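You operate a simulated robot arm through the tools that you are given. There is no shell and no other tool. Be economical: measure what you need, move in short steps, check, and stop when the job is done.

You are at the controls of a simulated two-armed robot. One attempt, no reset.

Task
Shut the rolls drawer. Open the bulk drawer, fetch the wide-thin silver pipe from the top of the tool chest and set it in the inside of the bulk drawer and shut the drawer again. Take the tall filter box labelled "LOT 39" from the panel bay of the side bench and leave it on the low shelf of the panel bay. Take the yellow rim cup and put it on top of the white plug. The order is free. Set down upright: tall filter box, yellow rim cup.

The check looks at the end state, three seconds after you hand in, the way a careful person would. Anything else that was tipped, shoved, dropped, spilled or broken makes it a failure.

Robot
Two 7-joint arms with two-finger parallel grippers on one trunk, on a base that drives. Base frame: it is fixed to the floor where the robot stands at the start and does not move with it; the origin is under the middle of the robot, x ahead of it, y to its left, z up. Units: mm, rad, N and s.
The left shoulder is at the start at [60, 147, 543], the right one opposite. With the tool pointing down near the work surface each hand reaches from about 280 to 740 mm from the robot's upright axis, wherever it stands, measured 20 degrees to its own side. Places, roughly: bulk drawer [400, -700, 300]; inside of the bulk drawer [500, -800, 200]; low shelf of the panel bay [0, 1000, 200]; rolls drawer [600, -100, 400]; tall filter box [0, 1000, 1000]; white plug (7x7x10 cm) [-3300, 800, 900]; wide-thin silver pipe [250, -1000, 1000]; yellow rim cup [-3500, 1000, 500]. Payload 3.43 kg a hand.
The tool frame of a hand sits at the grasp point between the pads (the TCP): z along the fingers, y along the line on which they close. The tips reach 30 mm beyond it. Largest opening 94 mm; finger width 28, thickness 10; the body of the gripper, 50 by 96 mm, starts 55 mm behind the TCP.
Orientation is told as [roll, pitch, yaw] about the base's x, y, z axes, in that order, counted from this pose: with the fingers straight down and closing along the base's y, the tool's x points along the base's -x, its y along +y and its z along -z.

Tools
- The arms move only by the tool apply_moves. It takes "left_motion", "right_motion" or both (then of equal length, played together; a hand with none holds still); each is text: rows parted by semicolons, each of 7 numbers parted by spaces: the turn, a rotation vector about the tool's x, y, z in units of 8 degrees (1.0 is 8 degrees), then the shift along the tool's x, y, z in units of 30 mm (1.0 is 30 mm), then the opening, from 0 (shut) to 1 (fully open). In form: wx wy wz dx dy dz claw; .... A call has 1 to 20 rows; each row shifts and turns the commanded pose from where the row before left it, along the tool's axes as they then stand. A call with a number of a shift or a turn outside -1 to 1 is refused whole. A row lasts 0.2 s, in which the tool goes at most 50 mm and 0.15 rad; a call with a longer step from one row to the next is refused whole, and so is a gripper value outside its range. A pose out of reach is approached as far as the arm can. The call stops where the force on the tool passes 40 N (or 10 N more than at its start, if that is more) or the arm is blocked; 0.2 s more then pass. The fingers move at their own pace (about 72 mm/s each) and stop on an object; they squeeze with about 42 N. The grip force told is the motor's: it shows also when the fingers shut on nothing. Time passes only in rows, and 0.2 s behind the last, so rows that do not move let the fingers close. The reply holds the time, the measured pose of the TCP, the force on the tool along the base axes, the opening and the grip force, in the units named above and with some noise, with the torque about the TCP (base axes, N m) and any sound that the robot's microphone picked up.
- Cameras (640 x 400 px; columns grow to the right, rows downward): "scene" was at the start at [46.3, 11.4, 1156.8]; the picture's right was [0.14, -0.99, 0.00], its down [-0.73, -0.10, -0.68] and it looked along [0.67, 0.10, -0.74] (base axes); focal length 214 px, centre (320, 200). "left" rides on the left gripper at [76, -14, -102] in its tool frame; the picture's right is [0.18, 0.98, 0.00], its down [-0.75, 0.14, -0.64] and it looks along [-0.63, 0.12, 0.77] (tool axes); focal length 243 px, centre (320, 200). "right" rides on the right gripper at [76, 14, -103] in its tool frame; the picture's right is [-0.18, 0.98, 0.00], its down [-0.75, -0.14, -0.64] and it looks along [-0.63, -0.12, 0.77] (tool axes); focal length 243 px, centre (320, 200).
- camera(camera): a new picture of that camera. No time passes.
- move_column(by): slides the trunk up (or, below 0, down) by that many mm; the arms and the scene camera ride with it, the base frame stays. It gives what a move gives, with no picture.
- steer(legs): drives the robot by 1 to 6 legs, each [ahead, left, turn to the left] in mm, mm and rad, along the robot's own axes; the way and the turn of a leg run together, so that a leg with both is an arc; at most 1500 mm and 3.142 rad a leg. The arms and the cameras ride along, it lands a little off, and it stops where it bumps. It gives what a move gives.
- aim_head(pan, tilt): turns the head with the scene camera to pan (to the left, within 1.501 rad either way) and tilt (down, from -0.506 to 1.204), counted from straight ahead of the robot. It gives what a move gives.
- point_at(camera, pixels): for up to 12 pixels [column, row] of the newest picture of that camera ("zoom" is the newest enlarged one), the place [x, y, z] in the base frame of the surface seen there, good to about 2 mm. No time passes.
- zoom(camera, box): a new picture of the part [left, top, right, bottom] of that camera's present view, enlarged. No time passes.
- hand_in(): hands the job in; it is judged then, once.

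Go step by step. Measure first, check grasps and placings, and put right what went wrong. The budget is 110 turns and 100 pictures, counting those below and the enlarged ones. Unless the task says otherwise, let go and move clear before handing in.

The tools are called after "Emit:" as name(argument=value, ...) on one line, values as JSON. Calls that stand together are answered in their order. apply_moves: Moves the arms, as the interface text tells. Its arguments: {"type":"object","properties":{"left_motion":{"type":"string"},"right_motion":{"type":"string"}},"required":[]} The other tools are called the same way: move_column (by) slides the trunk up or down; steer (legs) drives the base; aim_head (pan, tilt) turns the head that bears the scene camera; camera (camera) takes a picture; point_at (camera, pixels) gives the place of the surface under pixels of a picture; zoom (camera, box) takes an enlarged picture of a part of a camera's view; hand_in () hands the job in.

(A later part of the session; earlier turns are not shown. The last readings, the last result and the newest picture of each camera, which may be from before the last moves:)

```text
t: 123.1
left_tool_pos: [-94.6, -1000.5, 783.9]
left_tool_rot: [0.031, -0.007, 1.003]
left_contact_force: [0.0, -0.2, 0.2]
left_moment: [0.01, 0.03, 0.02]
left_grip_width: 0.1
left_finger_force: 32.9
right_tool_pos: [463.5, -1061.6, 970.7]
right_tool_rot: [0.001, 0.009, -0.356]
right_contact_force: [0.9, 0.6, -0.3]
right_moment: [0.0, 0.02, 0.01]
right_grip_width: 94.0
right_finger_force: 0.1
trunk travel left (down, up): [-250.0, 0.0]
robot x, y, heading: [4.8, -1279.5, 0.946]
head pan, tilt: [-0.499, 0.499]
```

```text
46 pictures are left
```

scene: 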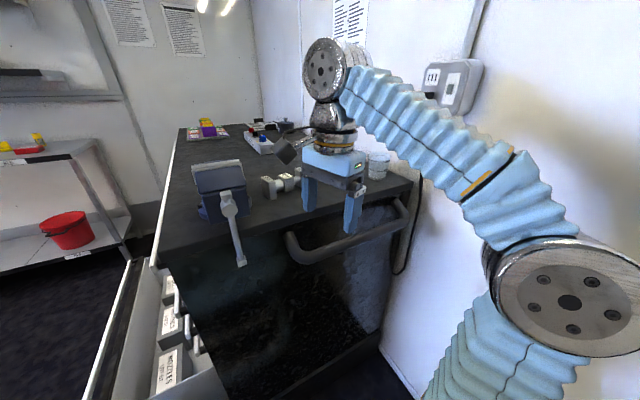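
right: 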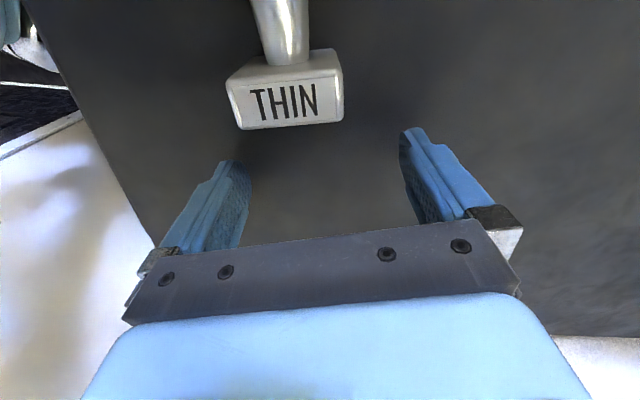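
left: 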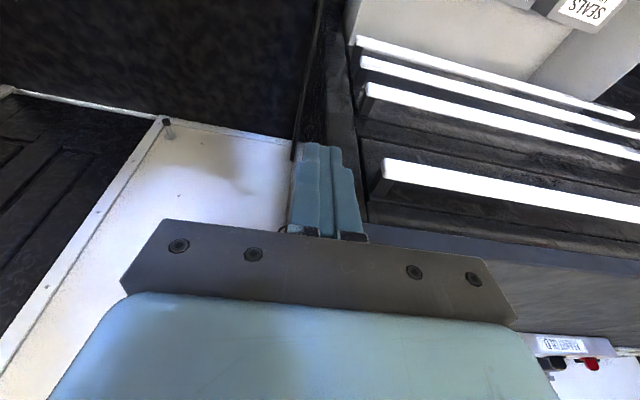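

"THIN" flange lies centred between the fingers. Slide 100 mm along the pipe axis to straddle the hub and lower 4 mm.

Emit:
apply_moves(right_motion="0 0 0 0.67 0 0 1; 0 0 0 0.67 0 0 1; 0 0 0 0.67 0 0 1; 0 0 0 0.67 0 0 1; 0 0 0 0.67 0 0.1 1; 0 0 0 0 0 0 1")

Emit:
camera(camera="right")

```text
t: 124.5
left_tool_pos: [-94.5, -1001.2, 784.9]
left_tool_rot: [0.03, -0.006, 1.003]
left_contact_force: [-0.6, -0.7, 0.1]
left_moment: [0.01, 0.0, -0.01]
left_grip_width: 0.0
left_finger_force: 33.2
right_tool_pos: [368.8, -1027.8, 968.0]
right_tool_rot: [0.001, 0.01, -0.358]
right_contact_force: [-0.3, -0.4, -0.8]
right_moment: [-0.03, -0.01, 0.02]
right_grip_width: 93.9
right_finger_force: 0.1
trunk travel left (down, up): [-250.0, 0.0]
robot x, y, heading: [6.1, -1278.9, 0.948]
head pan, tilt: [-0.499, 0.499]
```

```text
45 pictures are left
```

right: 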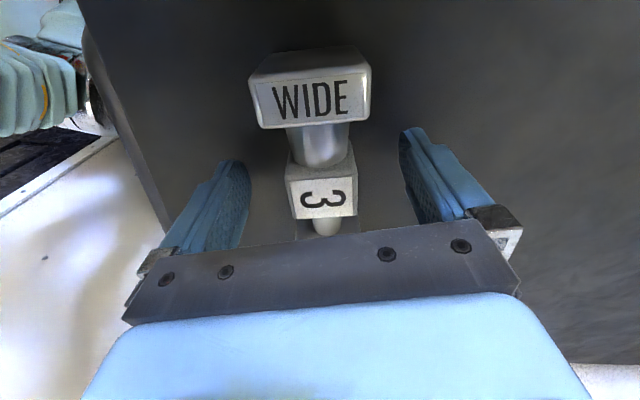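

The hub "3" is at (320,195), right at the TCP. Close and then lift.

Emit:
apply_moves(right_motion="0 0 0 0 0 0 0.5; 0 0 0 0 0 0 0; 0 0 0 0 0 0 0; 0 0 0 0 0 0 0; 0 0 0 0 0 0 0")

Emit:
apply_moves(right_motion="0 0 0 0 0 -0.3 0; 0 0 0 0 0 -0.3 0; 0 0 0 0 0 -0.4 0")

Emit:
camera(camera="right")

```text
t: 125.7
left_tool_pos: [-94.9, -1001.3, 783.4]
left_tool_rot: [0.032, -0.007, 1.004]
left_contact_force: [0.8, -0.2, -0.6]
left_moment: [0.0, 0.02, -0.01]
left_grip_width: 0.2
left_finger_force: 32.8
right_tool_pos: [369.3, -1027.8, 967.7]
right_tool_rot: [0.002, 0.009, -0.355]
right_contact_force: [1.3, 0.9, 6.5]
right_moment: [-0.09, 0.1, 0.09]
right_grip_width: 40.3
right_finger_force: 42.1
trunk travel left (down, up): [-250.0, 0.0]
robot x, y, heading: [5.3, -1277.1, 0.943]
head pan, tilt: [-0.499, 0.499]
```

```text
t: 126.5
left_tool_pos: [-93.4, -1001.9, 784.2]
left_tool_rot: [0.033, -0.005, 1.003]
left_contact_force: [-0.9, 0.6, -0.1]
left_moment: [0.03, -0.01, 0.05]
left_grip_width: 0.1
left_finger_force: 32.9
right_tool_pos: [370.2, -1026.5, 985.3]
right_tool_rot: [0.004, 0.009, -0.354]
right_contact_force: [-0.2, -0.2, -1.0]
right_moment: [-0.01, -0.01, -0.01]
right_grip_width: 40.2
right_finger_force: 42.0
right hand out of reach, approached as far as the arm can: row 3
trunk travel left (down, up): [-250.0, 0.0]
robot x, y, heading: [8.1, -1277.3, 0.944]
head pan, tilt: [-0.499, 0.499]
```

```text
44 pictures are left
```

right: 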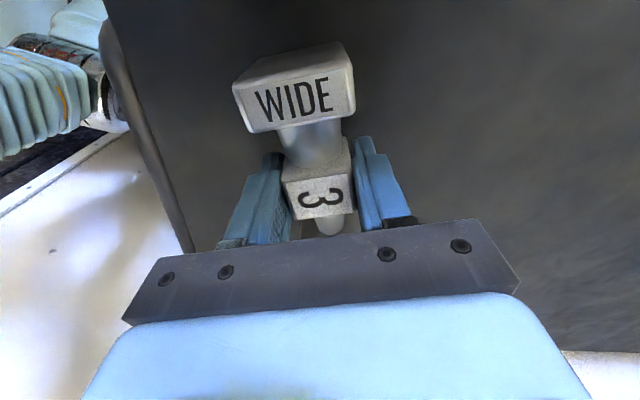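

The pipe is held (40.2 mm) and lifted. Drive back 260, then strafe left 400 to get beside the drawer, and look.

Emit:
steer(legs=[[-260, 0, 0], [0, 400, 0]])

Emit:
aim_head(pan=-0.3, tilt=0.6)

Emit:
camera(camera="scene")

```text
t: 130.4
left_tool_pos: [-577.6, -970.0, 784.3]
left_tool_rot: [0.031, -0.006, 1.01]
left_contact_force: [0.1, -0.1, -0.3]
left_moment: [0.0, -0.02, -0.06]
left_grip_width: 0.1
left_finger_force: 32.7
right_tool_pos: [-114.1, -993.2, 986.0]
right_tool_rot: [0.004, 0.009, -0.35]
right_contact_force: [0.0, 0.1, -2.6]
right_moment: [0.01, 0.01, 0.04]
right_grip_width: 40.0
right_finger_force: 42.3
trunk travel left (down, up): [-250.0, 0.0]
robot x, y, heading: [-475.2, -1245.5, 0.951]
head pan, tilt: [-0.499, 0.499]
```

```text
t: 131.2
left_tool_pos: [-577.4, -969.9, 784.7]
left_tool_rot: [0.031, -0.008, 1.011]
left_contact_force: [-0.5, 0.0, 0.4]
left_moment: [0.03, -0.01, 0.01]
left_grip_width: 0.0
left_finger_force: 32.6
right_tool_pos: [-114.1, -992.6, 985.8]
right_tool_rot: [0.005, 0.009, -0.349]
right_contact_force: [-0.6, -0.6, -2.1]
right_moment: [0.0, -0.01, 0.03]
right_grip_width: 40.0
right_finger_force: 41.5
trunk travel left (down, up): [-250.0, 0.0]
robot x, y, heading: [-475.3, -1248.2, 0.956]
head pan, tilt: [-0.3, 0.6]
```

```text
43 pictures are left
```

scene: 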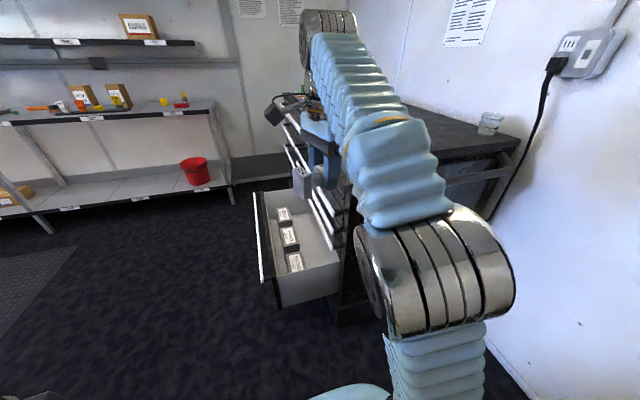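

Zoom on the drawer to find free floor.

Emit:
zoom(camera="scene", box=[245, 175, 355, 310])

Emit:
point_at(camera="zoom", pixels=[[150, 380], [105, 150], [150, 130], [125, 210], [160, 215], [150, 290], [185, 270], [160, 165], [215, 230], [175, 190], [280, 260], [90, 300]])

```text
2.96 times, centred on (300, 242) of scene
```

zoom: 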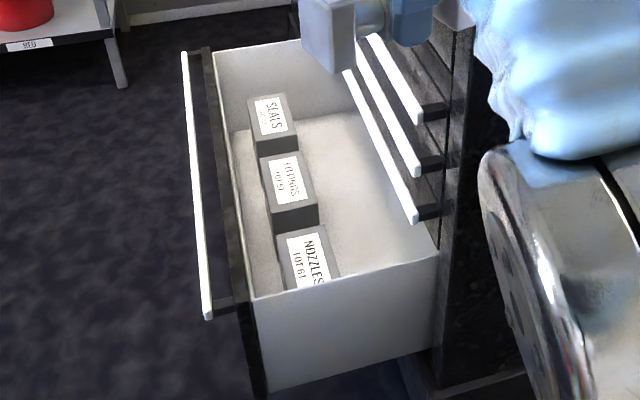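

```text
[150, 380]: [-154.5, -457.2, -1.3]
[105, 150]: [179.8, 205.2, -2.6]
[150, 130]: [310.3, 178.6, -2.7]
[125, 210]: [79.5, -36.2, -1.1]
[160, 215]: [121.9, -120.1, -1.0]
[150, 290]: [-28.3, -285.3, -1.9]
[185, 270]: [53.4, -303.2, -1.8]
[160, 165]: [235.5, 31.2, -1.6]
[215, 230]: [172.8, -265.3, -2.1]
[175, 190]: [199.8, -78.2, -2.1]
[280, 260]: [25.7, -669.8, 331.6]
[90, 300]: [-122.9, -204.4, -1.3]
```

Emit:
point_at(camera="zoom", pixels=[[360, 200], [385, 240], [330, 140], [400, 258], [318, 210], [338, 272], [325, 230], [280, 240], [345, 278], [258, 296], [436, 256], [298, 145]])

```text
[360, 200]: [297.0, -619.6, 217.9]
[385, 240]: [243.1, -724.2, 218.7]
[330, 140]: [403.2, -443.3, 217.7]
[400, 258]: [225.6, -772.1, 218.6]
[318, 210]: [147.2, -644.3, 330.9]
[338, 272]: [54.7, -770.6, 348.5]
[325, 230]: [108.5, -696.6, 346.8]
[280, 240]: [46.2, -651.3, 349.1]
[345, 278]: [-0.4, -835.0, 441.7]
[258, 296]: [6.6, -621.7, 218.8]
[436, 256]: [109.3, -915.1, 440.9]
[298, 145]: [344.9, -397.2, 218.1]
```

Floor z=218, box tops z≈348. NOZZLES occupies normal 420–497. Measure the SEALS box and the left end of the drawer.

Emit:
point_at(camera="zoom", pixels=[[252, 100], [284, 96], [295, 130], [262, 135], [270, 158], [300, 155], [315, 200], [265, 85], [318, 122], [225, 75], [233, 135], [270, 60]])

```text
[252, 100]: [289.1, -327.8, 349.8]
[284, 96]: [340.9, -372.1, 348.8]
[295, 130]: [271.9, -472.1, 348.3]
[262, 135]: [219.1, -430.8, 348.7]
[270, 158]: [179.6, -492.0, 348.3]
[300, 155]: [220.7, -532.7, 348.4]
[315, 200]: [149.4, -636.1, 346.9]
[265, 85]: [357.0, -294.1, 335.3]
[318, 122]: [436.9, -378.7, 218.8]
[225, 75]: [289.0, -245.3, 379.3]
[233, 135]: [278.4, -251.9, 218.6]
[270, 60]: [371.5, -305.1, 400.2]
```

SEALS/FITTINGS/NOZZLES take up normal 425–497, leaving only ~80 mm behind them below the handles. I'll go around to the front and pull the drawer further from inside with the left hand. First strafe and turn.

Emit:
steer(legs=[[0, 225, 0], [0, 0, -1.584]])

```text
t: 132.7
left_tool_pos: [-720.6, -862.3, 786.9]
left_tool_rot: [0.035, -0.006, 1.021]
left_contact_force: [0.3, -0.7, 0.5]
left_moment: [0.0, -0.02, -0.01]
left_grip_width: 0.0
left_finger_force: 32.7
right_tool_pos: [-253.4, -886.3, 983.3]
right_tool_rot: [0.0, 0.018, -0.35]
right_contact_force: [-1.2, -0.5, -1.6]
right_moment: [-0.01, -0.02, -0.01]
right_grip_width: 40.2
right_finger_force: 41.9
trunk travel left (down, up): [-250.0, 0.0]
robot x, y, heading: [-624.7, -1141.7, 0.948]
head pan, tilt: [-0.3, 0.6]
stopped in leg 1: the robot was blocked; the commanded pose is now the measured one
```

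Blocked on the left side; look there.

Emit:
aim_head(pan=1.3, tilt=0.7)

Emit:
camera(camera="scene")

```text
t: 134.4
left_tool_pos: [-721.0, -862.4, 786.9]
left_tool_rot: [0.039, -0.006, 1.02]
left_contact_force: [1.3, 0.9, 0.1]
left_moment: [0.01, 0.01, -0.01]
left_grip_width: 0.0
left_finger_force: 32.6
right_tool_pos: [-254.3, -887.2, 981.5]
right_tool_rot: [-0.002, 0.021, -0.349]
right_contact_force: [0.0, -0.8, -2.3]
right_moment: [0.02, 0.03, 0.0]
right_grip_width: 40.2
right_finger_force: 42.4
trunk travel left (down, up): [-250.0, 0.0]
robot x, y, heading: [-631.6, -1141.4, 0.949]
head pan, tilt: [1.3, 0.7]
```

```text
41 pictures are left
```

scene: 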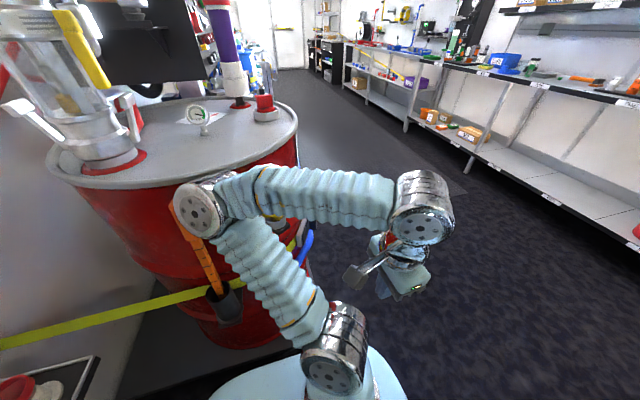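

The left elbow just touched the drum's rim; nothing seems displaced. Move away to the right, ahead 160, then turn right.

Emit:
steer(legs=[[0, -50, 0], [200, 0, 0], [0, 0, -1.577], [-150, 0, 0]])

Emit:
aim_head(pan=-1.4, tilt=0.7)

Emit:
camera(camera="scene")

```text
t: 141.5
left_tool_pos: [-310.5, -820.2, 785.3]
left_tool_rot: [0.027, -0.011, -0.603]
left_contact_force: [0.3, 0.1, 0.0]
left_moment: [0.03, 0.0, 0.0]
left_grip_width: 0.0
left_finger_force: 32.8
right_tool_pos: [-356.8, -1283.0, 985.9]
right_tool_rot: [0.001, 0.008, -1.971]
right_contact_force: [1.1, 0.9, -2.8]
right_moment: [0.02, -0.03, -0.03]
right_grip_width: 39.9
right_finger_force: 41.9
trunk travel left (down, up): [-250.0, 0.0]
robot x, y, heading: [-592.9, -910.4, -0.668]
head pan, tilt: [1.3, 0.7]
```

```text
t: 143.9
left_tool_pos: [-309.6, -820.0, 786.0]
left_tool_rot: [0.026, -0.01, -0.605]
left_contact_force: [0.1, -0.3, -0.1]
left_moment: [-0.02, -0.01, 0.03]
left_grip_width: 0.0
left_finger_force: 32.6
right_tool_pos: [-356.4, -1283.0, 985.2]
right_tool_rot: [0.001, 0.009, -1.972]
right_contact_force: [0.5, 0.5, -2.7]
right_moment: [0.0, 0.02, -0.03]
right_grip_width: 40.1
right_finger_force: 42.6
trunk travel left (down, up): [-250.0, 0.0]
robot x, y, heading: [-589.7, -908.6, -0.671]
head pan, tilt: [-1.4, 0.7]
```

```text
40 pictures are left
```

scene: 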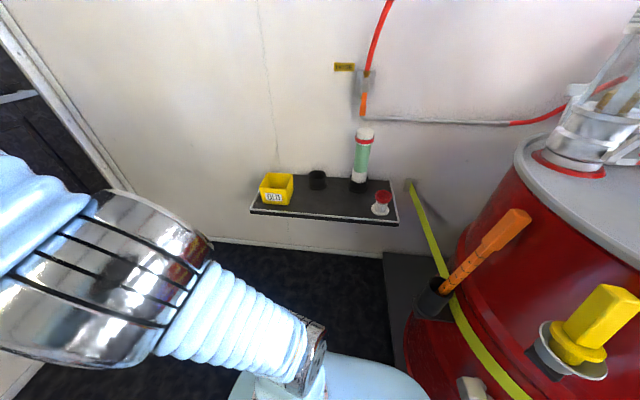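

The drum's tools look undisturbed. Square up and strafe left to stand in front of the drawer.

Emit:
steer(legs=[[0, 0, 0.042], [0, 400, 0], [0, 320, 0]])

Emit:
aim_head(pan=0.0, tilt=0.95)

Emit:
camera(camera="scene")

```text
t: 148.6
left_tool_pos: [112.8, -210.3, 786.0]
left_tool_rot: [0.027, -0.011, -0.551]
left_contact_force: [-0.5, 0.1, -0.4]
left_moment: [-0.02, 0.0, 0.0]
left_grip_width: 0.2
left_finger_force: 32.6
right_tool_pos: [89.4, -674.3, 985.1]
right_tool_rot: [0.001, 0.01, -1.92]
right_contact_force: [-0.4, -0.5, -2.2]
right_moment: [0.01, 0.0, -0.02]
right_grip_width: 40.0
right_finger_force: 41.8
trunk travel left (down, up): [-250.0, 0.0]
robot x, y, heading: [-163.2, -315.5, -0.624]
head pan, tilt: [-1.4, 0.7]
```

```text
t: 150.1
left_tool_pos: [112.9, -210.3, 785.1]
left_tool_rot: [0.026, -0.011, -0.551]
left_contact_force: [0.2, -0.1, -0.2]
left_moment: [0.0, 0.02, 0.02]
left_grip_width: 0.0
left_finger_force: 33.3
right_tool_pos: [91.0, -674.4, 984.4]
right_tool_rot: [0.003, 0.008, -1.918]
right_contact_force: [-0.2, -0.3, -2.0]
right_moment: [0.03, 0.0, -0.01]
right_grip_width: 40.0
right_finger_force: 42.4
trunk travel left (down, up): [-250.0, 0.0]
robot x, y, heading: [-167.7, -312.5, -0.621]
head pan, tilt: [0.0, 0.949]
```

```text
39 pictures are left
```

scene: 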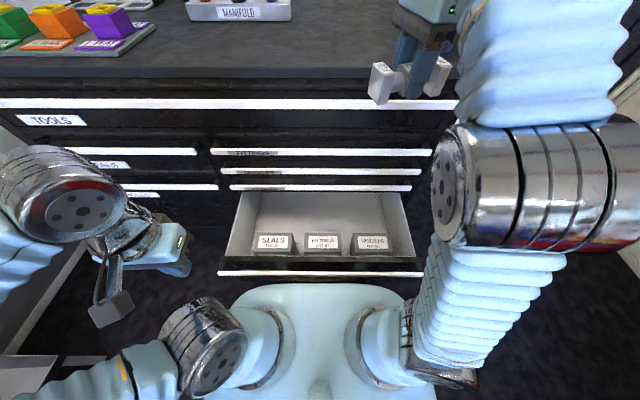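

The robot is centred in front of the drawer with the pipe held at upper right. Bring the left hand over the drawer, fingers closed, and down just behind the front panel.

Emit:
apply_moves(left_motion="0 0 0.53 -0.88 -0.7 0 0; 0 0 0 -0.88 -0.7 0 0; 0 0 0 -0.88 -0.7 0 0; 0 0 0 -0.88 -0.7 0 0; 0 0 0 -0.88 -0.7 0 0; 0 0 0 -0.88 -0.7 0 0; 0 0 0 -0.88 -0.7 0 0; 0 0 0 0 0 1 0; 0 0 0 0 0 1 0; 0 0 0 0 0 1 0; 0 0 0 0 0 1 0; 0 0 0 0 0 1 0; 0 0 0 0 0 1 0; 0 0 0 0 0 1 0; 0 0 0 0 0 1 0; 0 0 0 0 0 0.5 0")

Emit:
camera(camera="left")

```text
t: 153.5
left_tool_pos: [186.1, -434.8, 527.8]
left_tool_rot: [0.026, -0.009, -0.625]
left_contact_force: [-0.3, 0.3, 0.2]
left_moment: [0.01, 0.01, -0.02]
left_grip_width: 0.0
left_finger_force: 33.3
right_tool_pos: [90.6, -673.6, 984.1]
right_tool_rot: [0.003, 0.009, -1.921]
right_contact_force: [0.2, 0.2, -1.5]
right_moment: [0.0, 0.04, 0.0]
right_grip_width: 39.7
right_finger_force: 42.4
trunk travel left (down, up): [-250.0, 0.0]
robot x, y, heading: [-164.0, -315.3, -0.614]
head pan, tilt: [0.0, 0.949]
```

```text
38 pictures are left
```

left: 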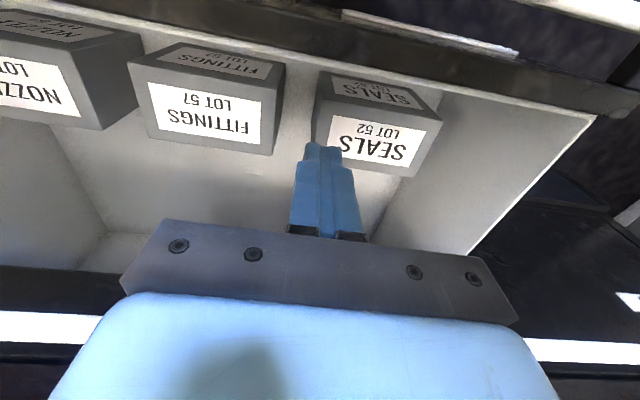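

The hand is at normal 406, right behind the boxes' tops, above the drawer. Lower 85 mm (tips at ~413, above the 348 box tops) and drive back 30 to test.

Emit:
apply_moves(left_motion="0 0 0 0 0 1 0; 0 0 0 0 0 1 0; 0 0 0 0 0 0.85 0")

Emit:
steer(legs=[[-40, 0, 0]])

Emit:
camera(camera="left")

```text
t: 154.3
left_tool_pos: [186.3, -431.8, 441.4]
left_tool_rot: [0.028, -0.008, -0.624]
left_contact_force: [-0.2, 0.5, 0.7]
left_moment: [0.01, 0.05, 0.0]
left_grip_width: 0.0
left_finger_force: 32.8
right_tool_pos: [90.1, -675.6, 985.3]
right_tool_rot: [0.001, 0.007, -1.92]
right_contact_force: [-0.3, -0.5, -1.3]
right_moment: [0.02, 0.01, 0.01]
right_grip_width: 40.2
right_finger_force: 41.9
trunk travel left (down, up): [-250.0, 0.0]
robot x, y, heading: [-164.2, -314.8, -0.618]
head pan, tilt: [0.0, 0.949]
```

```text
t: 155.2
left_tool_pos: [153.7, -410.3, 441.9]
left_tool_rot: [0.029, -0.007, -0.626]
left_contact_force: [-0.2, -0.3, 0.9]
left_moment: [0.04, 0.01, 0.0]
left_grip_width: 0.1
left_finger_force: 32.7
right_tool_pos: [57.8, -651.8, 984.0]
right_tool_rot: [0.002, 0.01, -1.922]
right_contact_force: [-0.3, -0.3, -1.2]
right_moment: [0.01, 0.01, 0.01]
right_grip_width: 40.2
right_finger_force: 42.0
trunk travel left (down, up): [-250.0, 0.0]
robot x, y, heading: [-193.4, -289.6, -0.616]
head pan, tilt: [0.0, 0.949]
```

```text
37 pictures are left
```

left: 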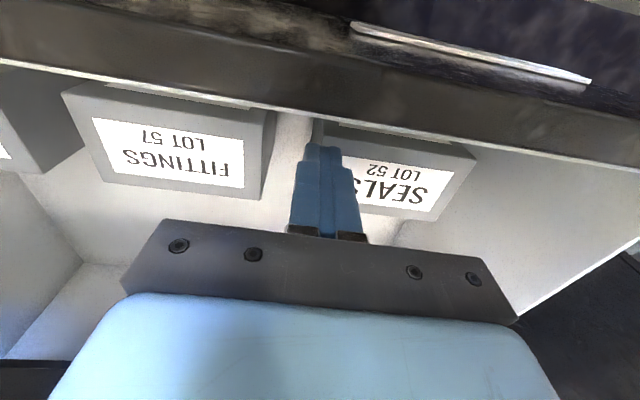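

Emit:
point_at(camera="left", pixels=[[280, 108], [280, 90], [280, 60], [380, 130], [200, 165]])

Emit:
steer(legs=[[-80, 0, -0.01]])

Emit:
camera(camera="left")

Emit:
point_at(camera="left", pixels=[[280, 108], [280, 90], [280, 60], [380, 130], [200, 165]])

```text
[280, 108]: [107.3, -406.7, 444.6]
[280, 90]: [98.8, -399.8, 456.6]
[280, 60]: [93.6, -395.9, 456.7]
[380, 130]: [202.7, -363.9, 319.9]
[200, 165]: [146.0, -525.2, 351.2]
```

```text
t: 156.2
left_tool_pos: [87.0, -368.4, 441.0]
left_tool_rot: [0.029, -0.006, -0.64]
left_contact_force: [-0.1, 0.3, 0.3]
left_moment: [-0.02, 0.02, -0.01]
left_grip_width: 0.3
left_finger_force: 32.9
right_tool_pos: [-10.7, -608.9, 985.9]
right_tool_rot: [0.0, 0.01, -1.933]
right_contact_force: [0.2, 0.0, -1.7]
right_moment: [-0.01, 0.02, 0.0]
right_grip_width: 39.9
right_finger_force: 41.8
trunk travel left (down, up): [-250.0, 0.0]
robot x, y, heading: [-259.7, -245.1, -0.632]
head pan, tilt: [0.0, 0.949]
```

```text
36 pictures are left
```

left: 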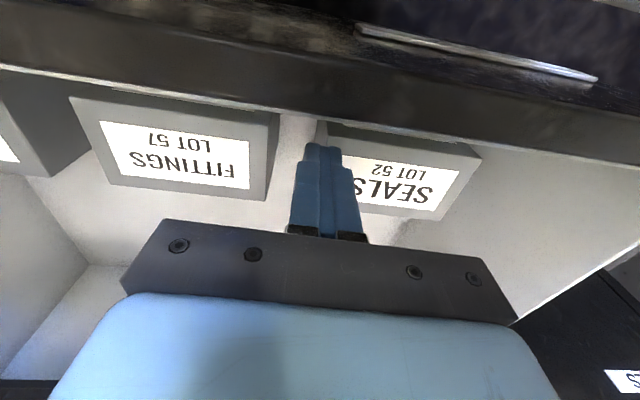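

```text
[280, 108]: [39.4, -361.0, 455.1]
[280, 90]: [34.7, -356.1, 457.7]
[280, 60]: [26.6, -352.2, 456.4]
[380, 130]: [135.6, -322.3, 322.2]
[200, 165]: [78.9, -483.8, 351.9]
```

The drawer moved another ~80 mm with no resistance (boxes' back now at ~416, so 166 mm are free). Raise the left hand and bring the pipe over the free zone, aligned with the drawer's length, then descend.

Emit:
apply_moves(left_motion="0 0 0 0 0 -1 0; 0 0 0 0 0 -1 0; 0 0 0 0 0 -1 0; 0 0 0 0 0 -1 0; 0 0 0 0 0 -1 0; 0 0 0 0 0 -1 0; 0 0 0 0 0 0 0; 0 0 0 0 0 0 0; 0 0 0 0 0 0 0; 0 0 0 0 0 0 0; 0 0 0 0 0 0 0; 0 0 0 0 0 0 0; 0 0 0 0 0 0 0; 0 0 0 0 0 0 0; 0 0 0 0 0 0 0; 0 0 0 0 0 0 0; 0 0 0 0 0 0 0; 0 0 0 0 0 0 0", right_motion="0 0 0.95 0 0 0 0; 0 0 0.95 0 0 0 0; 0 0 0 0.2 0.84 0.3 0; 0 0 0 0.2 0.84 0.3 0; 0 0 0 0.2 0.84 0.3 0; 0 0 0 0.2 0.84 0.3 0; 0 0 0 0.2 0.84 0.3 0; 0 0 0 0 0.83 0.3 0; 0 0 0 0 0 1 0; 0 0 0 0 0 1 0; 0 0 0 0 0 1 0; 0 0 0 0 0 1 0; 0 0 0 0 0 1 0; 0 0 0 0 0 1 0; 0 0 0 0 0 1 0; 0 0 0 0 0 1 0; 0 0 0 0 0 1 0; 0 0 0 0 0 1 0")

Emit:
camera(camera="right")

```text
t: 160.0
left_tool_pos: [82.5, -372.1, 621.3]
left_tool_rot: [0.028, -0.006, -0.639]
left_contact_force: [-0.1, -0.9, 0.2]
left_moment: [-0.02, -0.04, 0.01]
left_grip_width: 0.0
left_finger_force: 33.4
right_tool_pos: [106.6, -652.3, 609.8]
right_tool_rot: [-0.001, 0.006, -2.201]
right_contact_force: [0.9, 0.2, -2.7]
right_moment: [-0.01, -0.02, 0.01]
right_grip_width: 40.1
right_finger_force: 42.2
right hand out of reach, approached as far as the arm can: row 6, 7, 8
trunk travel left (down, up): [-250.0, 0.0]
robot x, y, heading: [-263.3, -243.9, -0.63]
head pan, tilt: [0.0, 0.949]
```

```text
35 pictures are left
```

right: 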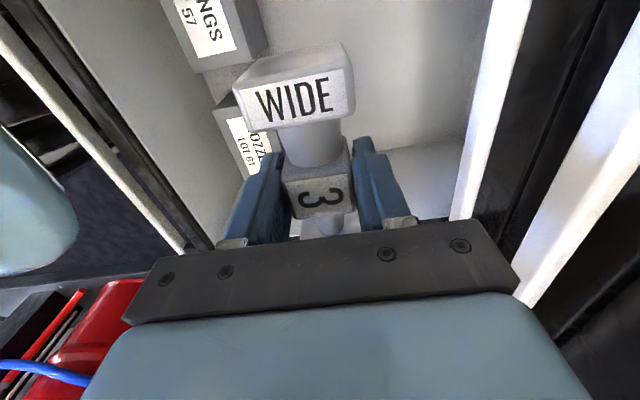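

Right hand at normal 470, z 610. Shift 25 mm deeper and descend to ~z 262.

Emit:
apply_moves(right_motion="0 0 0 0 0.8 0 0; 0 0 0 0 0 1 0; 0 0 0 0 0 1 0; 0 0 0 0 0 1 0; 0 0 0 0 0 1 0; 0 0 0 0 0 1 0; 0 0 0 0 0 1 0; 0 0 0 0 0 1 0; 0 0 0 0 0 1 0; 0 0 0 0 0 1 0; 0 0 0 0 0 1 0; 0 0 0 0 0 0.7 0; 0 0 0 0 0 0.4 0; 0 0 0 0 0 0.3 0; 0 0 0 0 0 0.2 0; 0 0 0 0 0 0.15 0")

Emit:
camera(camera="right")

```text
t: 163.4
left_tool_pos: [88.0, -369.4, 620.7]
left_tool_rot: [0.029, -0.003, -0.626]
left_contact_force: [-0.1, -0.1, -0.4]
left_moment: [0.0, -0.04, 0.03]
left_grip_width: 0.1
left_finger_force: 33.1
right_tool_pos: [86.6, -579.2, 340.1]
right_tool_rot: [0.001, 0.009, -2.2]
right_contact_force: [0.9, -1.1, -2.3]
right_moment: [0.02, 0.02, 0.01]
right_grip_width: 39.8
right_finger_force: 42.3
right hand out of reach, approached as far as the arm can: row 7, 8, 9, 10, 11, 12, 13, 14, 15, 16
trunk travel left (down, up): [-250.0, 0.0]
robot x, y, heading: [-261.5, -242.1, -0.631]
head pan, tilt: [0.0, 0.949]
```

```text
34 pictures are left
```

right: 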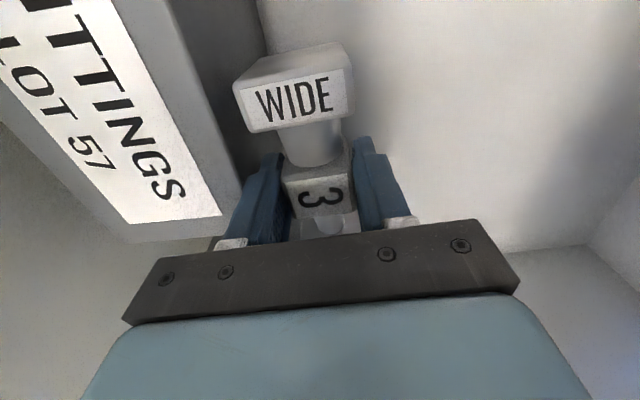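

The low pose was out of reach and the hand drifted toward the robot (normal 411). Go back up, shift to normal 495, raise the left hand, and use the trunk to lower instead.

Emit:
apply_moves(left_motion="0 0 0 0 0 -1 0; 0 0 0 0 0 -1 0; 0 0 0 0 0 -1 0; 0 0 0 0 0 -1 0; 0 0 0 0 0 -1 0; 0 0 0 0 0 -1 0; 0 0 0 0 0 -1 0; 0 0 0 0 0 0 0; 0 0 0 0 0 0 0", right_motion="0 0 0 0 0 -1 0; 0 0 0 0 0 -1 0; 0 0 0 0 0 -1 0; 0 0 0 0 0 -1 0; 0 0 0 0 0 -1 0; 0 0 0 -0.5 0.95 0 0; 0 0 0 -0.5 0.95 0 0; 0 0 0 -0.5 0.95 0 0; 0 0 0 0 0 0 0")

Emit:
aim_head(pan=-0.2, tilt=0.9)

Emit:
camera(camera="scene")

Emit:
camera(camera="right")

```text
t: 163.7
left_tool_pos: [84.9, -366.9, 628.3]
left_tool_rot: [0.036, 0.005, -0.627]
left_contact_force: [4.0, 1.6, -2.4]
left_moment: [-0.06, 0.29, 0.11]
left_grip_width: 0.0
left_finger_force: 33.3
right_tool_pos: [85.3, -580.5, 350.4]
right_tool_rot: [-0.001, 0.009, -2.2]
right_contact_force: [1.1, 0.5, -2.9]
right_moment: [0.0, 0.02, -0.02]
right_grip_width: 39.8
right_finger_force: 41.6
trunk travel left (down, up): [-250.0, 0.0]
robot x, y, heading: [-262.0, -242.5, -0.633]
head pan, tilt: [0.0, 0.949]
stopped in row 1 (left hand): the force on the tool passed its limit at 71 N (the readings are from after the stop); the commanded pose is now the measured one
```

```text
t: 164.5
left_tool_pos: [85.2, -366.7, 628.6]
left_tool_rot: [0.036, 0.005, -0.629]
left_contact_force: [8.1, 6.5, -3.8]
left_moment: [-0.51, 0.71, 0.19]
left_grip_width: 0.0
left_finger_force: 33.0
right_tool_pos: [86.6, -582.4, 352.3]
right_tool_rot: [0.002, 0.009, -2.201]
right_contact_force: [0.5, 0.2, -1.1]
right_moment: [0.0, 0.0, -0.03]
right_grip_width: 40.0
right_finger_force: 41.7
trunk travel left (down, up): [-250.0, 0.0]
robot x, y, heading: [-261.1, -246.9, -0.629]
head pan, tilt: [-0.201, 0.901]
```

```text
33 pictures are left
```

scene: 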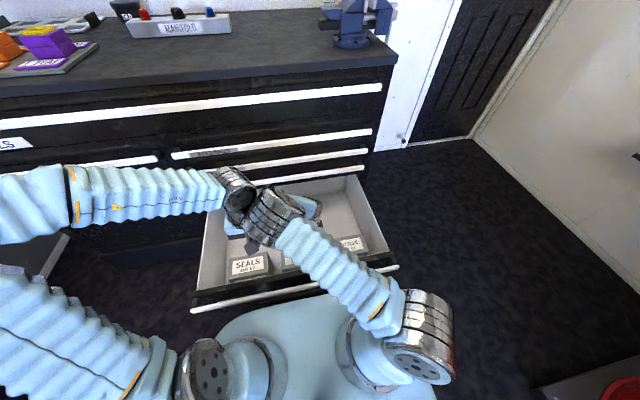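

```text
32 pictures are left
```

right: 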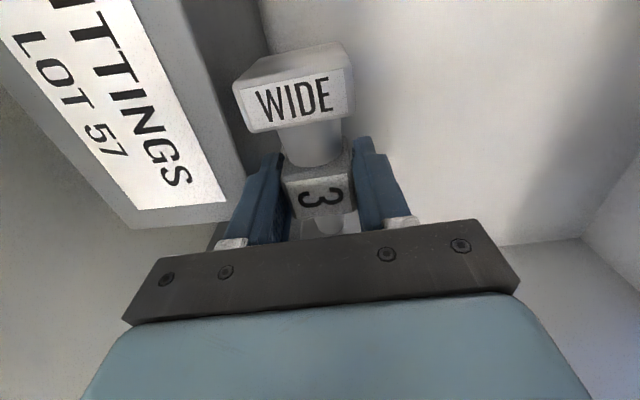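

The left wrist is against the right wrist. Slide the left hand to the left first, then raise it.

Emit:
apply_moves(left_motion="0 0 0 0 0.5 0 0; 0 0 0 0 1 0 0; 0 0 0 0 1 0 0; 0 0 0 0 1 0 0; 0 0 0 0 1 0 0; 0 0 0 0 1 0 0; 0 0 0 0 1 0 0; 0 0 0 0 0 -1 0; 0 0 0 0 0 -1 0; 0 0 0 0 0 -1 0; 0 0 0 0 0 -1 0; 0 0 0 0 0 -1 0; 0 0 0 0 0 -1 0; 0 0 0 0 0 -1 0; 0 0 0 0 0 -1 0")

Emit:
apply_moves(right_motion="0 0 0 0 0 -1 0; 0 0 0 0 0 -1 0; 0 0 0 0 0 -1 0; 0 0 0 0 0 -1 0; 0 0 0 0 0 -1 0; 0 0 0 -0.5 0.95 0 0; 0 0 0 -0.5 0.95 0 0; 0 0 0 -0.5 0.95 0 0; 0 0 0 0 0 0 0")

Emit:
camera(camera="right")

```text
t: 167.7
left_tool_pos: [196.2, -213.5, 874.9]
left_tool_rot: [0.036, 0.006, -0.629]
left_contact_force: [0.4, 1.2, -0.5]
left_moment: [-0.02, 0.0, 0.01]
left_grip_width: 0.1
left_finger_force: 32.9
right_tool_pos: [85.2, -579.9, 351.5]
right_tool_rot: [0.001, 0.006, -2.199]
right_contact_force: [0.5, 0.4, -2.4]
right_moment: [-0.03, 0.0, 0.03]
right_grip_width: 39.8
right_finger_force: 41.8
trunk travel left (down, up): [-250.0, 0.0]
robot x, y, heading: [-262.0, -244.7, -0.631]
head pan, tilt: [-0.201, 0.901]
```

```text
t: 169.7
left_tool_pos: [195.8, -214.5, 875.5]
left_tool_rot: [0.036, 0.005, -0.628]
left_contact_force: [0.5, 0.7, -0.3]
left_moment: [-0.01, 0.0, -0.01]
left_grip_width: 0.0
left_finger_force: 32.8
right_tool_pos: [126.9, -669.7, 501.2]
right_tool_rot: [0.003, 0.005, -2.2]
right_contact_force: [0.2, 0.1, -2.4]
right_moment: [0.0, 0.03, 0.02]
right_grip_width: 39.9
right_finger_force: 41.8
trunk travel left (down, up): [-250.0, 0.0]
robot x, y, heading: [-261.1, -247.8, -0.63]
head pan, tilt: [-0.201, 0.901]
```

```text
31 pictures are left
```

right: 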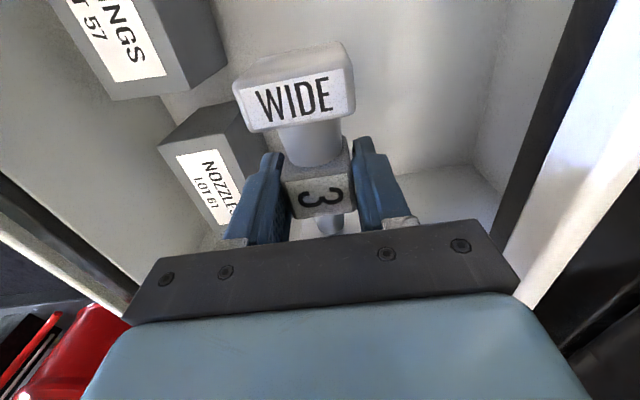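

Boxes (NOZZLES, FITTINGS) are clear to the robot's side. Lower the trunk 225 mm.

Emit:
move_column(by=-225)

Emit:
apply_moves(right_motion="0 0 0 0 0 0.2 0; 0 0 0 0 0 0.15 0; 0 0 0 0 0 0.1 0; 0 0 0 0 0 0.1 0; 0 0 0 0 0 0.1 0")

Emit:
camera(camera="right")

```text
t: 172.0
left_tool_pos: [196.9, -213.2, 650.1]
left_tool_rot: [0.037, 0.004, -0.628]
left_contact_force: [-0.1, 0.5, 0.3]
left_moment: [0.0, -0.03, -0.01]
left_grip_width: 0.0
left_finger_force: 33.3
right_tool_pos: [127.7, -670.0, 276.1]
right_tool_rot: [0.002, 0.007, -2.2]
right_contact_force: [0.1, -0.2, -1.5]
right_moment: [0.05, -0.01, 0.02]
right_grip_width: 40.2
right_finger_force: 42.1
trunk travel left (down, up): [-25.0, 225.0]
robot x, y, heading: [-260.7, -245.7, -0.632]
head pan, tilt: [-0.201, 0.901]
```

```text
t: 173.2
left_tool_pos: [195.5, -213.8, 649.3]
left_tool_rot: [0.035, 0.004, -0.628]
left_contact_force: [-0.8, -0.3, -0.1]
left_moment: [0.01, -0.05, 0.01]
left_grip_width: 0.2
left_finger_force: 33.0
right_tool_pos: [127.9, -668.0, 258.4]
right_tool_rot: [0.0, 0.008, -2.2]
right_contact_force: [-1.2, 0.8, 2.9]
right_moment: [0.17, 0.07, 0.0]
right_grip_width: 40.0
right_finger_force: 41.6
trunk travel left (down, up): [-25.0, 225.0]
robot x, y, heading: [-258.6, -244.2, -0.63]
head pan, tilt: [-0.201, 0.901]
```

```text
30 pictures are left
```

right: 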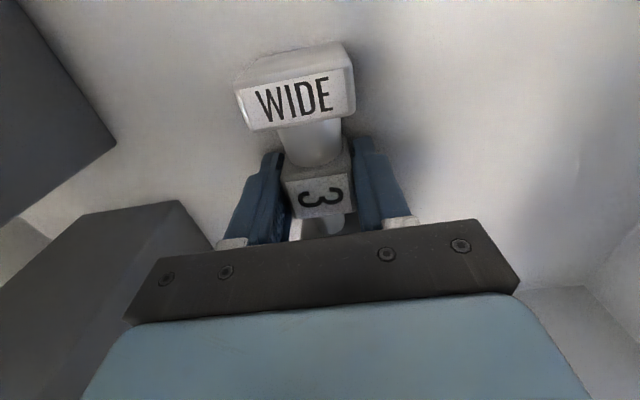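

The pipe touches the drawer floor (force turned upward). Open, lift straight up with trunk, and check.

Emit:
apply_moves(right_motion="0 0 0 0 0 0.05 0.4; 0 0 0 0 0 0 0.7; 0 0 0 0 0 0 0.7; 0 0 0 0 0 -0.3 0.7; 0 0 0 0 0 -0.7 0.7; 0 0 0 0 0 -1 0.7; 0 0 0 0 0 -1 0.7")

Emit:
move_column(by=225)

Emit:
camera(camera="right")

```text
t: 174.8
left_tool_pos: [194.7, -214.3, 649.3]
left_tool_rot: [0.037, 0.002, -0.628]
left_contact_force: [-0.2, -0.5, -0.2]
left_moment: [-0.01, 0.0, -0.02]
left_grip_width: 0.0
left_finger_force: 33.2
right_tool_pos: [126.2, -672.0, 347.7]
right_tool_rot: [0.002, 0.009, -2.201]
right_contact_force: [-1.1, -0.8, -0.3]
right_moment: [-0.02, -0.02, 0.02]
right_grip_width: 65.5
right_finger_force: 0.0
trunk travel left (down, up): [-25.0, 225.0]
robot x, y, heading: [-258.1, -245.3, -0.632]
head pan, tilt: [-0.201, 0.901]
```

```text
t: 177.2
left_tool_pos: [196.4, -212.6, 874.5]
left_tool_rot: [0.036, 0.004, -0.629]
left_contact_force: [0.2, 0.3, -0.6]
left_moment: [0.0, 0.01, -0.01]
left_grip_width: 0.0
left_finger_force: 32.9
right_tool_pos: [125.3, -671.6, 571.4]
right_tool_rot: [0.001, 0.007, -2.201]
right_contact_force: [0.4, -0.4, 1.5]
right_moment: [0.01, 0.02, 0.0]
right_grip_width: 65.8
right_finger_force: 0.2
trunk travel left (down, up): [-250.0, 0.0]
robot x, y, heading: [-261.0, -242.6, -0.63]
head pan, tilt: [-0.201, 0.901]
```

```text
29 pictures are left
```

right: 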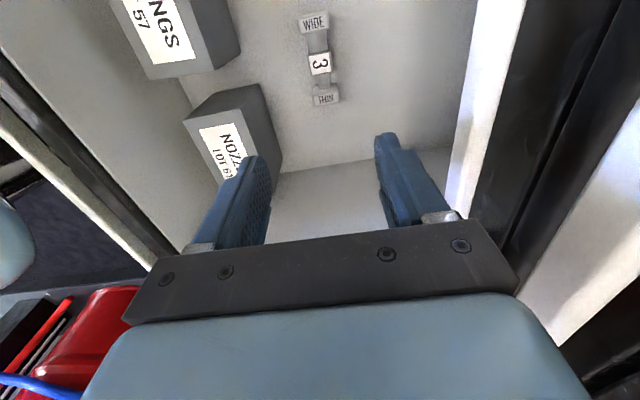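

The pipe rests in the drawer ("WIDE 3 THIN" at (318,60)). Now back off 220, strafe right 150 and turn the left hand forward to push the drawer shut.

Emit:
steer(legs=[[-220, 0, 0], [0, -150, 0]])

Emit:
apply_moves(left_motion="0 0 0 -1 0 0.8 0; 0 0 0 -1 0 0.8 0; 0 0 0 -1 0 0.8 0; 0 0 0 -1 0 0.8 0; 0 0 0 -1 0 0.8 0; 0 -1 0 0 0 0 0; 0 -1 0 0 0 0 0; 0 -1 0 0 0 0 0; 0 -1 0 0 0 0 0; 0 -1 0 0 0 0 0; 0 -1 0 0 0 0 0; 0 -1 0 0 0 0 0; 0 -1 0 0 0 0 0; 0 -1 0 0 0 0 0; 0 -1 0 0 0 0 0; 0 -1 0 0 0 0 0; 0 -0.25 0 0 0 0 0")

```text
t: 179.9
left_tool_pos: [-74.5, -207.2, 874.2]
left_tool_rot: [0.036, 0.003, -0.635]
left_contact_force: [0.7, 0.1, -1.0]
left_moment: [-0.02, 0.0, -0.01]
left_grip_width: 0.0
left_finger_force: 33.7
right_tool_pos: [-148.6, -665.2, 571.1]
right_tool_rot: [0.001, 0.006, -2.208]
right_contact_force: [0.9, -0.1, -0.3]
right_moment: [0.02, -0.01, 0.0]
right_grip_width: 65.8
right_finger_force: 0.0
trunk travel left (down, up): [-250.0, 0.0]
robot x, y, heading: [-529.8, -231.3, -0.638]
head pan, tilt: [-0.201, 0.901]
```

```text
t: 183.5
left_tool_pos: [55.3, -280.3, 751.1]
left_tool_rot: [0.349, -1.344, -0.919]
left_contact_force: [-0.6, 0.6, -0.3]
left_moment: [-0.02, -0.01, 0.0]
left_grip_width: 0.1
left_finger_force: 33.0
left hand out of reach, approached as far as the arm can: row 13, 14
right_tool_pos: [-148.8, -665.4, 572.7]
right_tool_rot: [0.003, 0.006, -2.207]
right_contact_force: [0.0, -0.1, 0.3]
right_moment: [-0.02, -0.02, 0.0]
right_grip_width: 66.0
right_finger_force: 0.0
trunk travel left (down, up): [-250.0, 0.0]
robot x, y, heading: [-530.6, -232.2, -0.643]
head pan, tilt: [-0.201, 0.901]
```

Left hand is 77° forward; back off 80 mm, finish the tilt, and go down to z≈385 in front of the panel.

Emit:
steer(legs=[[-90, 0, 0.012]])

Emit:
apply_moves(left_motion="0 -0.8 0 1 0 0 0; 0 -0.8 0 1 0 0 0; 0 0 0 1 0 0 0; 0 0 0 1 0 0 0; 0 0 0 1 0 0 0; 0 0 0 1 0 0 0; 0 0 0 1 0 0 0; 0 0 0 1 0 0 0; 0 0 0 1 0 0 0; 0 0 0 1 0 0 0; 0 0 0 1 0 0 0; 0 0 0 1 0 0 0; 0 0 0 0.2 0 0 0")

Emit:
camera(camera="left")

```text
t: 184.6
left_tool_pos: [-14.0, -219.8, 750.9]
left_tool_rot: [0.347, -1.341, -0.906]
left_contact_force: [0.0, -0.2, 0.0]
left_moment: [0.04, 0.02, 0.01]
left_grip_width: 0.0
left_finger_force: 33.2
right_tool_pos: [-213.0, -605.7, 571.8]
right_tool_rot: [0.002, 0.007, -2.194]
right_contact_force: [0.2, 0.3, 0.3]
right_moment: [0.04, 0.0, -0.01]
right_grip_width: 65.8
right_finger_force: 0.1
trunk travel left (down, up): [-250.0, 0.0]
robot x, y, heading: [-603.7, -184.8, -0.626]
head pan, tilt: [-0.201, 0.901]
```

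```text
t: 187.4
left_tool_pos: [7.2, -193.3, 387.4]
left_tool_rot: [1.657, -1.493, -2.224]
left_contact_force: [0.1, 0.5, 0.3]
left_moment: [0.06, -0.01, 0.0]
left_grip_width: 0.0
left_finger_force: 32.7
left hand out of reach, approached as far as the arm can: row 1, 2
right_tool_pos: [-214.3, -607.7, 572.4]
right_tool_rot: [0.002, 0.009, -2.194]
right_contact_force: [-1.0, -0.6, 0.2]
right_moment: [0.0, 0.02, -0.01]
right_grip_width: 65.6
right_finger_force: 0.1
trunk travel left (down, up): [-250.0, 0.0]
robot x, y, heading: [-602.8, -184.9, -0.628]
head pan, tilt: [-0.201, 0.901]
```

```text
28 pictures are left
```

left: 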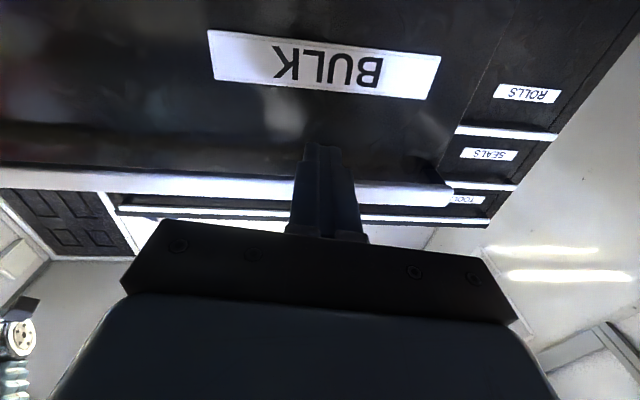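

The closed fingers face the BULK panel. Retract the right hand first, then push by driving forward.

Emit:
apply_moves(right_motion="0 0 0 0 -0.9 -0.5 0.5; 0 0 0 0 -0.9 -0.5 0.5; 0 0 0 0 -0.9 -0.5 0.5; 0 0 0 0 -0.9 -0.5 0.5; 0 0 0 0 -0.9 -0.5 0.5; 0 0 0 0 -0.9 -0.5 0.5; 0 0 0 0 -0.9 -0.5 0.5")

Emit:
steer(legs=[[120, 0, 0], [150, 0, 0], [150, 0, 0]])

```text
t: 189.0
left_tool_pos: [6.9, -192.7, 386.2]
left_tool_rot: [1.649, -1.491, -2.216]
left_contact_force: [0.2, 0.5, -0.2]
left_moment: [-0.05, 0.01, 0.0]
left_grip_width: 0.0
left_finger_force: 33.2
right_tool_pos: [-367.1, -497.7, 676.8]
right_tool_rot: [0.0, 0.008, -2.194]
right_contact_force: [0.7, 0.4, 0.1]
right_moment: [0.05, 0.05, -0.01]
right_grip_width: 46.8
right_finger_force: 0.1
trunk travel left (down, up): [-250.0, 0.0]
robot x, y, heading: [-601.9, -182.4, -0.623]
head pan, tilt: [-0.201, 0.901]
```

```text
t: 192.2
left_tool_pos: [345.0, -437.2, 385.9]
left_tool_rot: [1.651, -1.492, -2.217]
left_contact_force: [-0.2, 0.8, -0.6]
left_moment: [-0.02, 0.0, 0.01]
left_grip_width: 0.0
left_finger_force: 33.3
right_tool_pos: [-27.4, -742.6, 675.8]
right_tool_rot: [0.001, 0.009, -2.191]
right_contact_force: [-1.0, 0.9, -0.1]
right_moment: [-0.02, 0.03, 0.0]
right_grip_width: 47.1
right_finger_force: 0.1
trunk travel left (down, up): [-250.0, 0.0]
robot x, y, heading: [-262.9, -430.9, -0.622]
head pan, tilt: [-0.201, 0.901]
```

TCP at normal 536; ~59 mm remain. Finish with the arm until it stops.

Emit:
apply_moves(left_motion="0 0 0 0 0 0.4 0; 0 0 0 0 0 0.4 0; 0 0 0 0 0 0.4 0; 0 0 0 0 0 0.3 0; 0 0 0 0 0 0.3 0; 0 0 0 0 0 0.3 0; 0 0 0 0 0 0.3 0; 0 0 0 0 0 0.3 0")

Emit:
aim_head(pan=-0.1, tilt=0.7)

Emit:
camera(camera="scene")

```text
t: 193.6
left_tool_pos: [394.0, -467.9, 388.4]
left_tool_rot: [1.649, -1.495, -2.211]
left_contact_force: [-13.1, 7.9, 11.9]
left_moment: [-0.27, -0.22, -0.16]
left_grip_width: 0.1
left_finger_force: 33.2
right_tool_pos: [-29.9, -742.8, 677.8]
right_tool_rot: [0.005, 0.009, -2.188]
right_contact_force: [-0.6, -0.3, 0.4]
right_moment: [0.01, 0.0, 0.03]
right_grip_width: 47.3
right_finger_force: 0.0
trunk travel left (down, up): [-250.0, 0.0]
robot x, y, heading: [-262.1, -426.1, -0.622]
head pan, tilt: [-0.201, 0.901]
stopped in row 7 (left hand): the force on the tool passed its limit at 56 N (the readings are from after the stop); the commanded pose is now the measured one
```

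```text
t: 194.3
left_tool_pos: [394.6, -466.3, 389.4]
left_tool_rot: [1.638, -1.494, -2.2]
left_contact_force: [-21.1, 11.8, 16.9]
left_moment: [-0.45, -0.34, -0.24]
left_grip_width: 0.0
left_finger_force: 32.6
right_tool_pos: [-28.4, -742.6, 677.3]
right_tool_rot: [0.004, 0.009, -2.189]
right_contact_force: [-0.5, -0.5, 0.4]
right_moment: [0.02, 0.0, -0.02]
right_grip_width: 47.0
right_finger_force: 0.1
trunk travel left (down, up): [-250.0, 0.0]
robot x, y, heading: [-261.3, -429.7, -0.62]
head pan, tilt: [-0.099, 0.7]
```

```text
27 pictures are left
```

scene: 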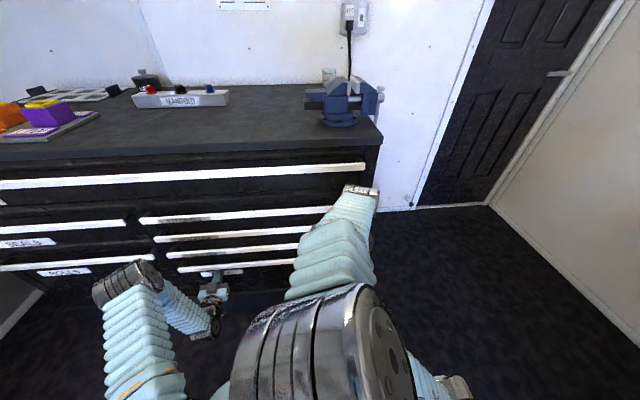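

Both drawers are shut. Back away 350, fold the hands, and turn to face the side bench (+y).

Emit:
steer(legs=[[-350, 0, 0]])

Emit:
apply_moves(left_motion="0 0 0 -1 0 -0.5 0.3; 0 0 0 -1 0 -0.5 0.3; 0 0 0 -1 0 -0.5 0.3; 0 0 0 -1 0 -0.5 0.3; 0 0 0 -1 0 0 0.3; 0 0 0 -1 0 0 0.3; 0 0 0 -1 0 0 0.3; 0 0 0 -1 0 0 0.3; 0 1 0 0 0 0 0.3; 0 1 0 0 0 0 0.3; 0 1 0 0 0 0 0.3; 0 1 0 0 0 0 0.3; 0 1 0 0 0 0 0.3; 0 1 0 0 0 0 0.3; 0 1 0 0 0 0 0.3; 0 1 0 0 0 0 0.3; 0 1 0 0 0 0 0.3; 0 1 0 0 0 0 0.3; 0 0.75 0 0 0 0 0.3", right_motion="0 0 -1 0 0 -0.7 0.5; 0 0 -1 0 0 -0.7 0.5; 0 0 -1 0 0 -0.7 0.5; 0 0 -1 0 0 -0.7 0.5; 0 0 -1 0 0 -0.7 0.5; 0 0 -1 0 0 -0.7 0.5; 0 0 -1 0 0 -0.7 0.5; 0 0 -1 0 0 -0.7 0.5; 0 0 -1 0 0 -0.7 0.5; 0 0 -1 0 0 -0.7 0.5; 0 0 -1 0 0 -0.7 0.5; 0 0 -0.25 0 0 -0.7 0.5; 0 0 0 0 0 0 0.5; 0 0 0 0 0 0 0.5; 0 0 0 0 0 0 0.5; 0 0 0 0 0 0 0.5; 0 0 0 0 0 0 0.5; 0 0 0 0 0 0 0.5; 0 0 0 0 0 0 0.5")

Emit:
steer(legs=[[0, 0, 2.19]])

Emit:
aim_head(pan=-0.3, tilt=0.35)

Emit:
camera(camera="scene")

```text
t: 196.6
left_tool_pos: [116.3, -267.3, 388.2]
left_tool_rot: [1.606, -1.495, -2.166]
left_contact_force: [0.8, 0.2, 0.2]
left_moment: [0.01, -0.01, 0.0]
left_grip_width: 0.0
left_finger_force: 32.9
right_tool_pos: [-307.4, -543.3, 677.0]
right_tool_rot: [0.003, 0.007, -2.188]
right_contact_force: [-0.4, 0.3, -0.7]
right_moment: [-0.02, -0.04, -0.04]
right_grip_width: 47.1
right_finger_force: 0.0
trunk travel left (down, up): [-250.0, 0.0]
robot x, y, heading: [-539.5, -225.9, -0.625]
head pan, tilt: [-0.099, 0.7]
```

```text
t: 200.6
left_tool_pos: [57.1, -242.6, 622.8]
left_tool_rot: [0.11, -0.222, -0.563]
left_contact_force: [-0.8, -0.8, 0.6]
left_moment: [0.01, -0.03, 0.0]
left_grip_width: 28.2
left_finger_force: 0.0
left hand out of reach, approached as far as the arm can: row 15, 16
right_tool_pos: [-308.3, -544.5, 928.0]
right_tool_rot: [0.01, -0.001, -0.616]
right_contact_force: [0.4, 0.0, 0.1]
right_moment: [0.02, -0.02, 0.01]
right_grip_width: 47.1
right_finger_force: 0.1
trunk travel left (down, up): [-250.0, 0.0]
robot x, y, heading: [-541.7, -228.8, -0.617]
head pan, tilt: [-0.099, 0.7]
```

```text
t: 206.3
left_tool_pos: [-906.6, 251.3, 622.5]
left_tool_rot: [0.112, -0.224, 1.684]
left_contact_force: [0.3, 1.2, 0.4]
left_moment: [-0.02, -0.02, -0.03]
left_grip_width: 28.5
left_finger_force: 0.1
right_tool_pos: [-443.1, 153.8, 927.2]
right_tool_rot: [0.009, -0.001, 1.631]
right_contact_force: [-0.2, 0.5, 0.0]
right_moment: [-0.02, 0.01, -0.01]
right_grip_width: 47.2
right_finger_force: 0.0
trunk travel left (down, up): [-250.0, 0.0]
robot x, y, heading: [-544.1, -223.6, 1.627]
head pan, tilt: [-0.099, 0.7]
```

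```text
t: 207.1
left_tool_pos: [-907.8, 251.4, 622.6]
left_tool_rot: [0.111, -0.223, 1.684]
left_contact_force: [0.1, 0.6, -0.7]
left_moment: [0.0, -0.01, 0.01]
left_grip_width: 28.1
left_finger_force: 0.0
right_tool_pos: [-442.9, 153.5, 926.8]
right_tool_rot: [0.008, -0.002, 1.629]
right_contact_force: [0.2, 0.0, -0.1]
right_moment: [-0.01, 0.01, 0.01]
right_grip_width: 47.0
right_finger_force: 0.1
trunk travel left (down, up): [-250.0, 0.0]
robot x, y, heading: [-541.4, -228.3, 1.626]
head pan, tilt: [-0.3, 0.351]
```

```text
26 pictures are left
```

scene: 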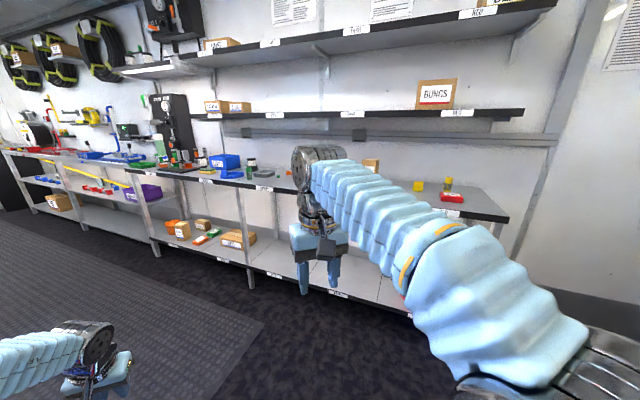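

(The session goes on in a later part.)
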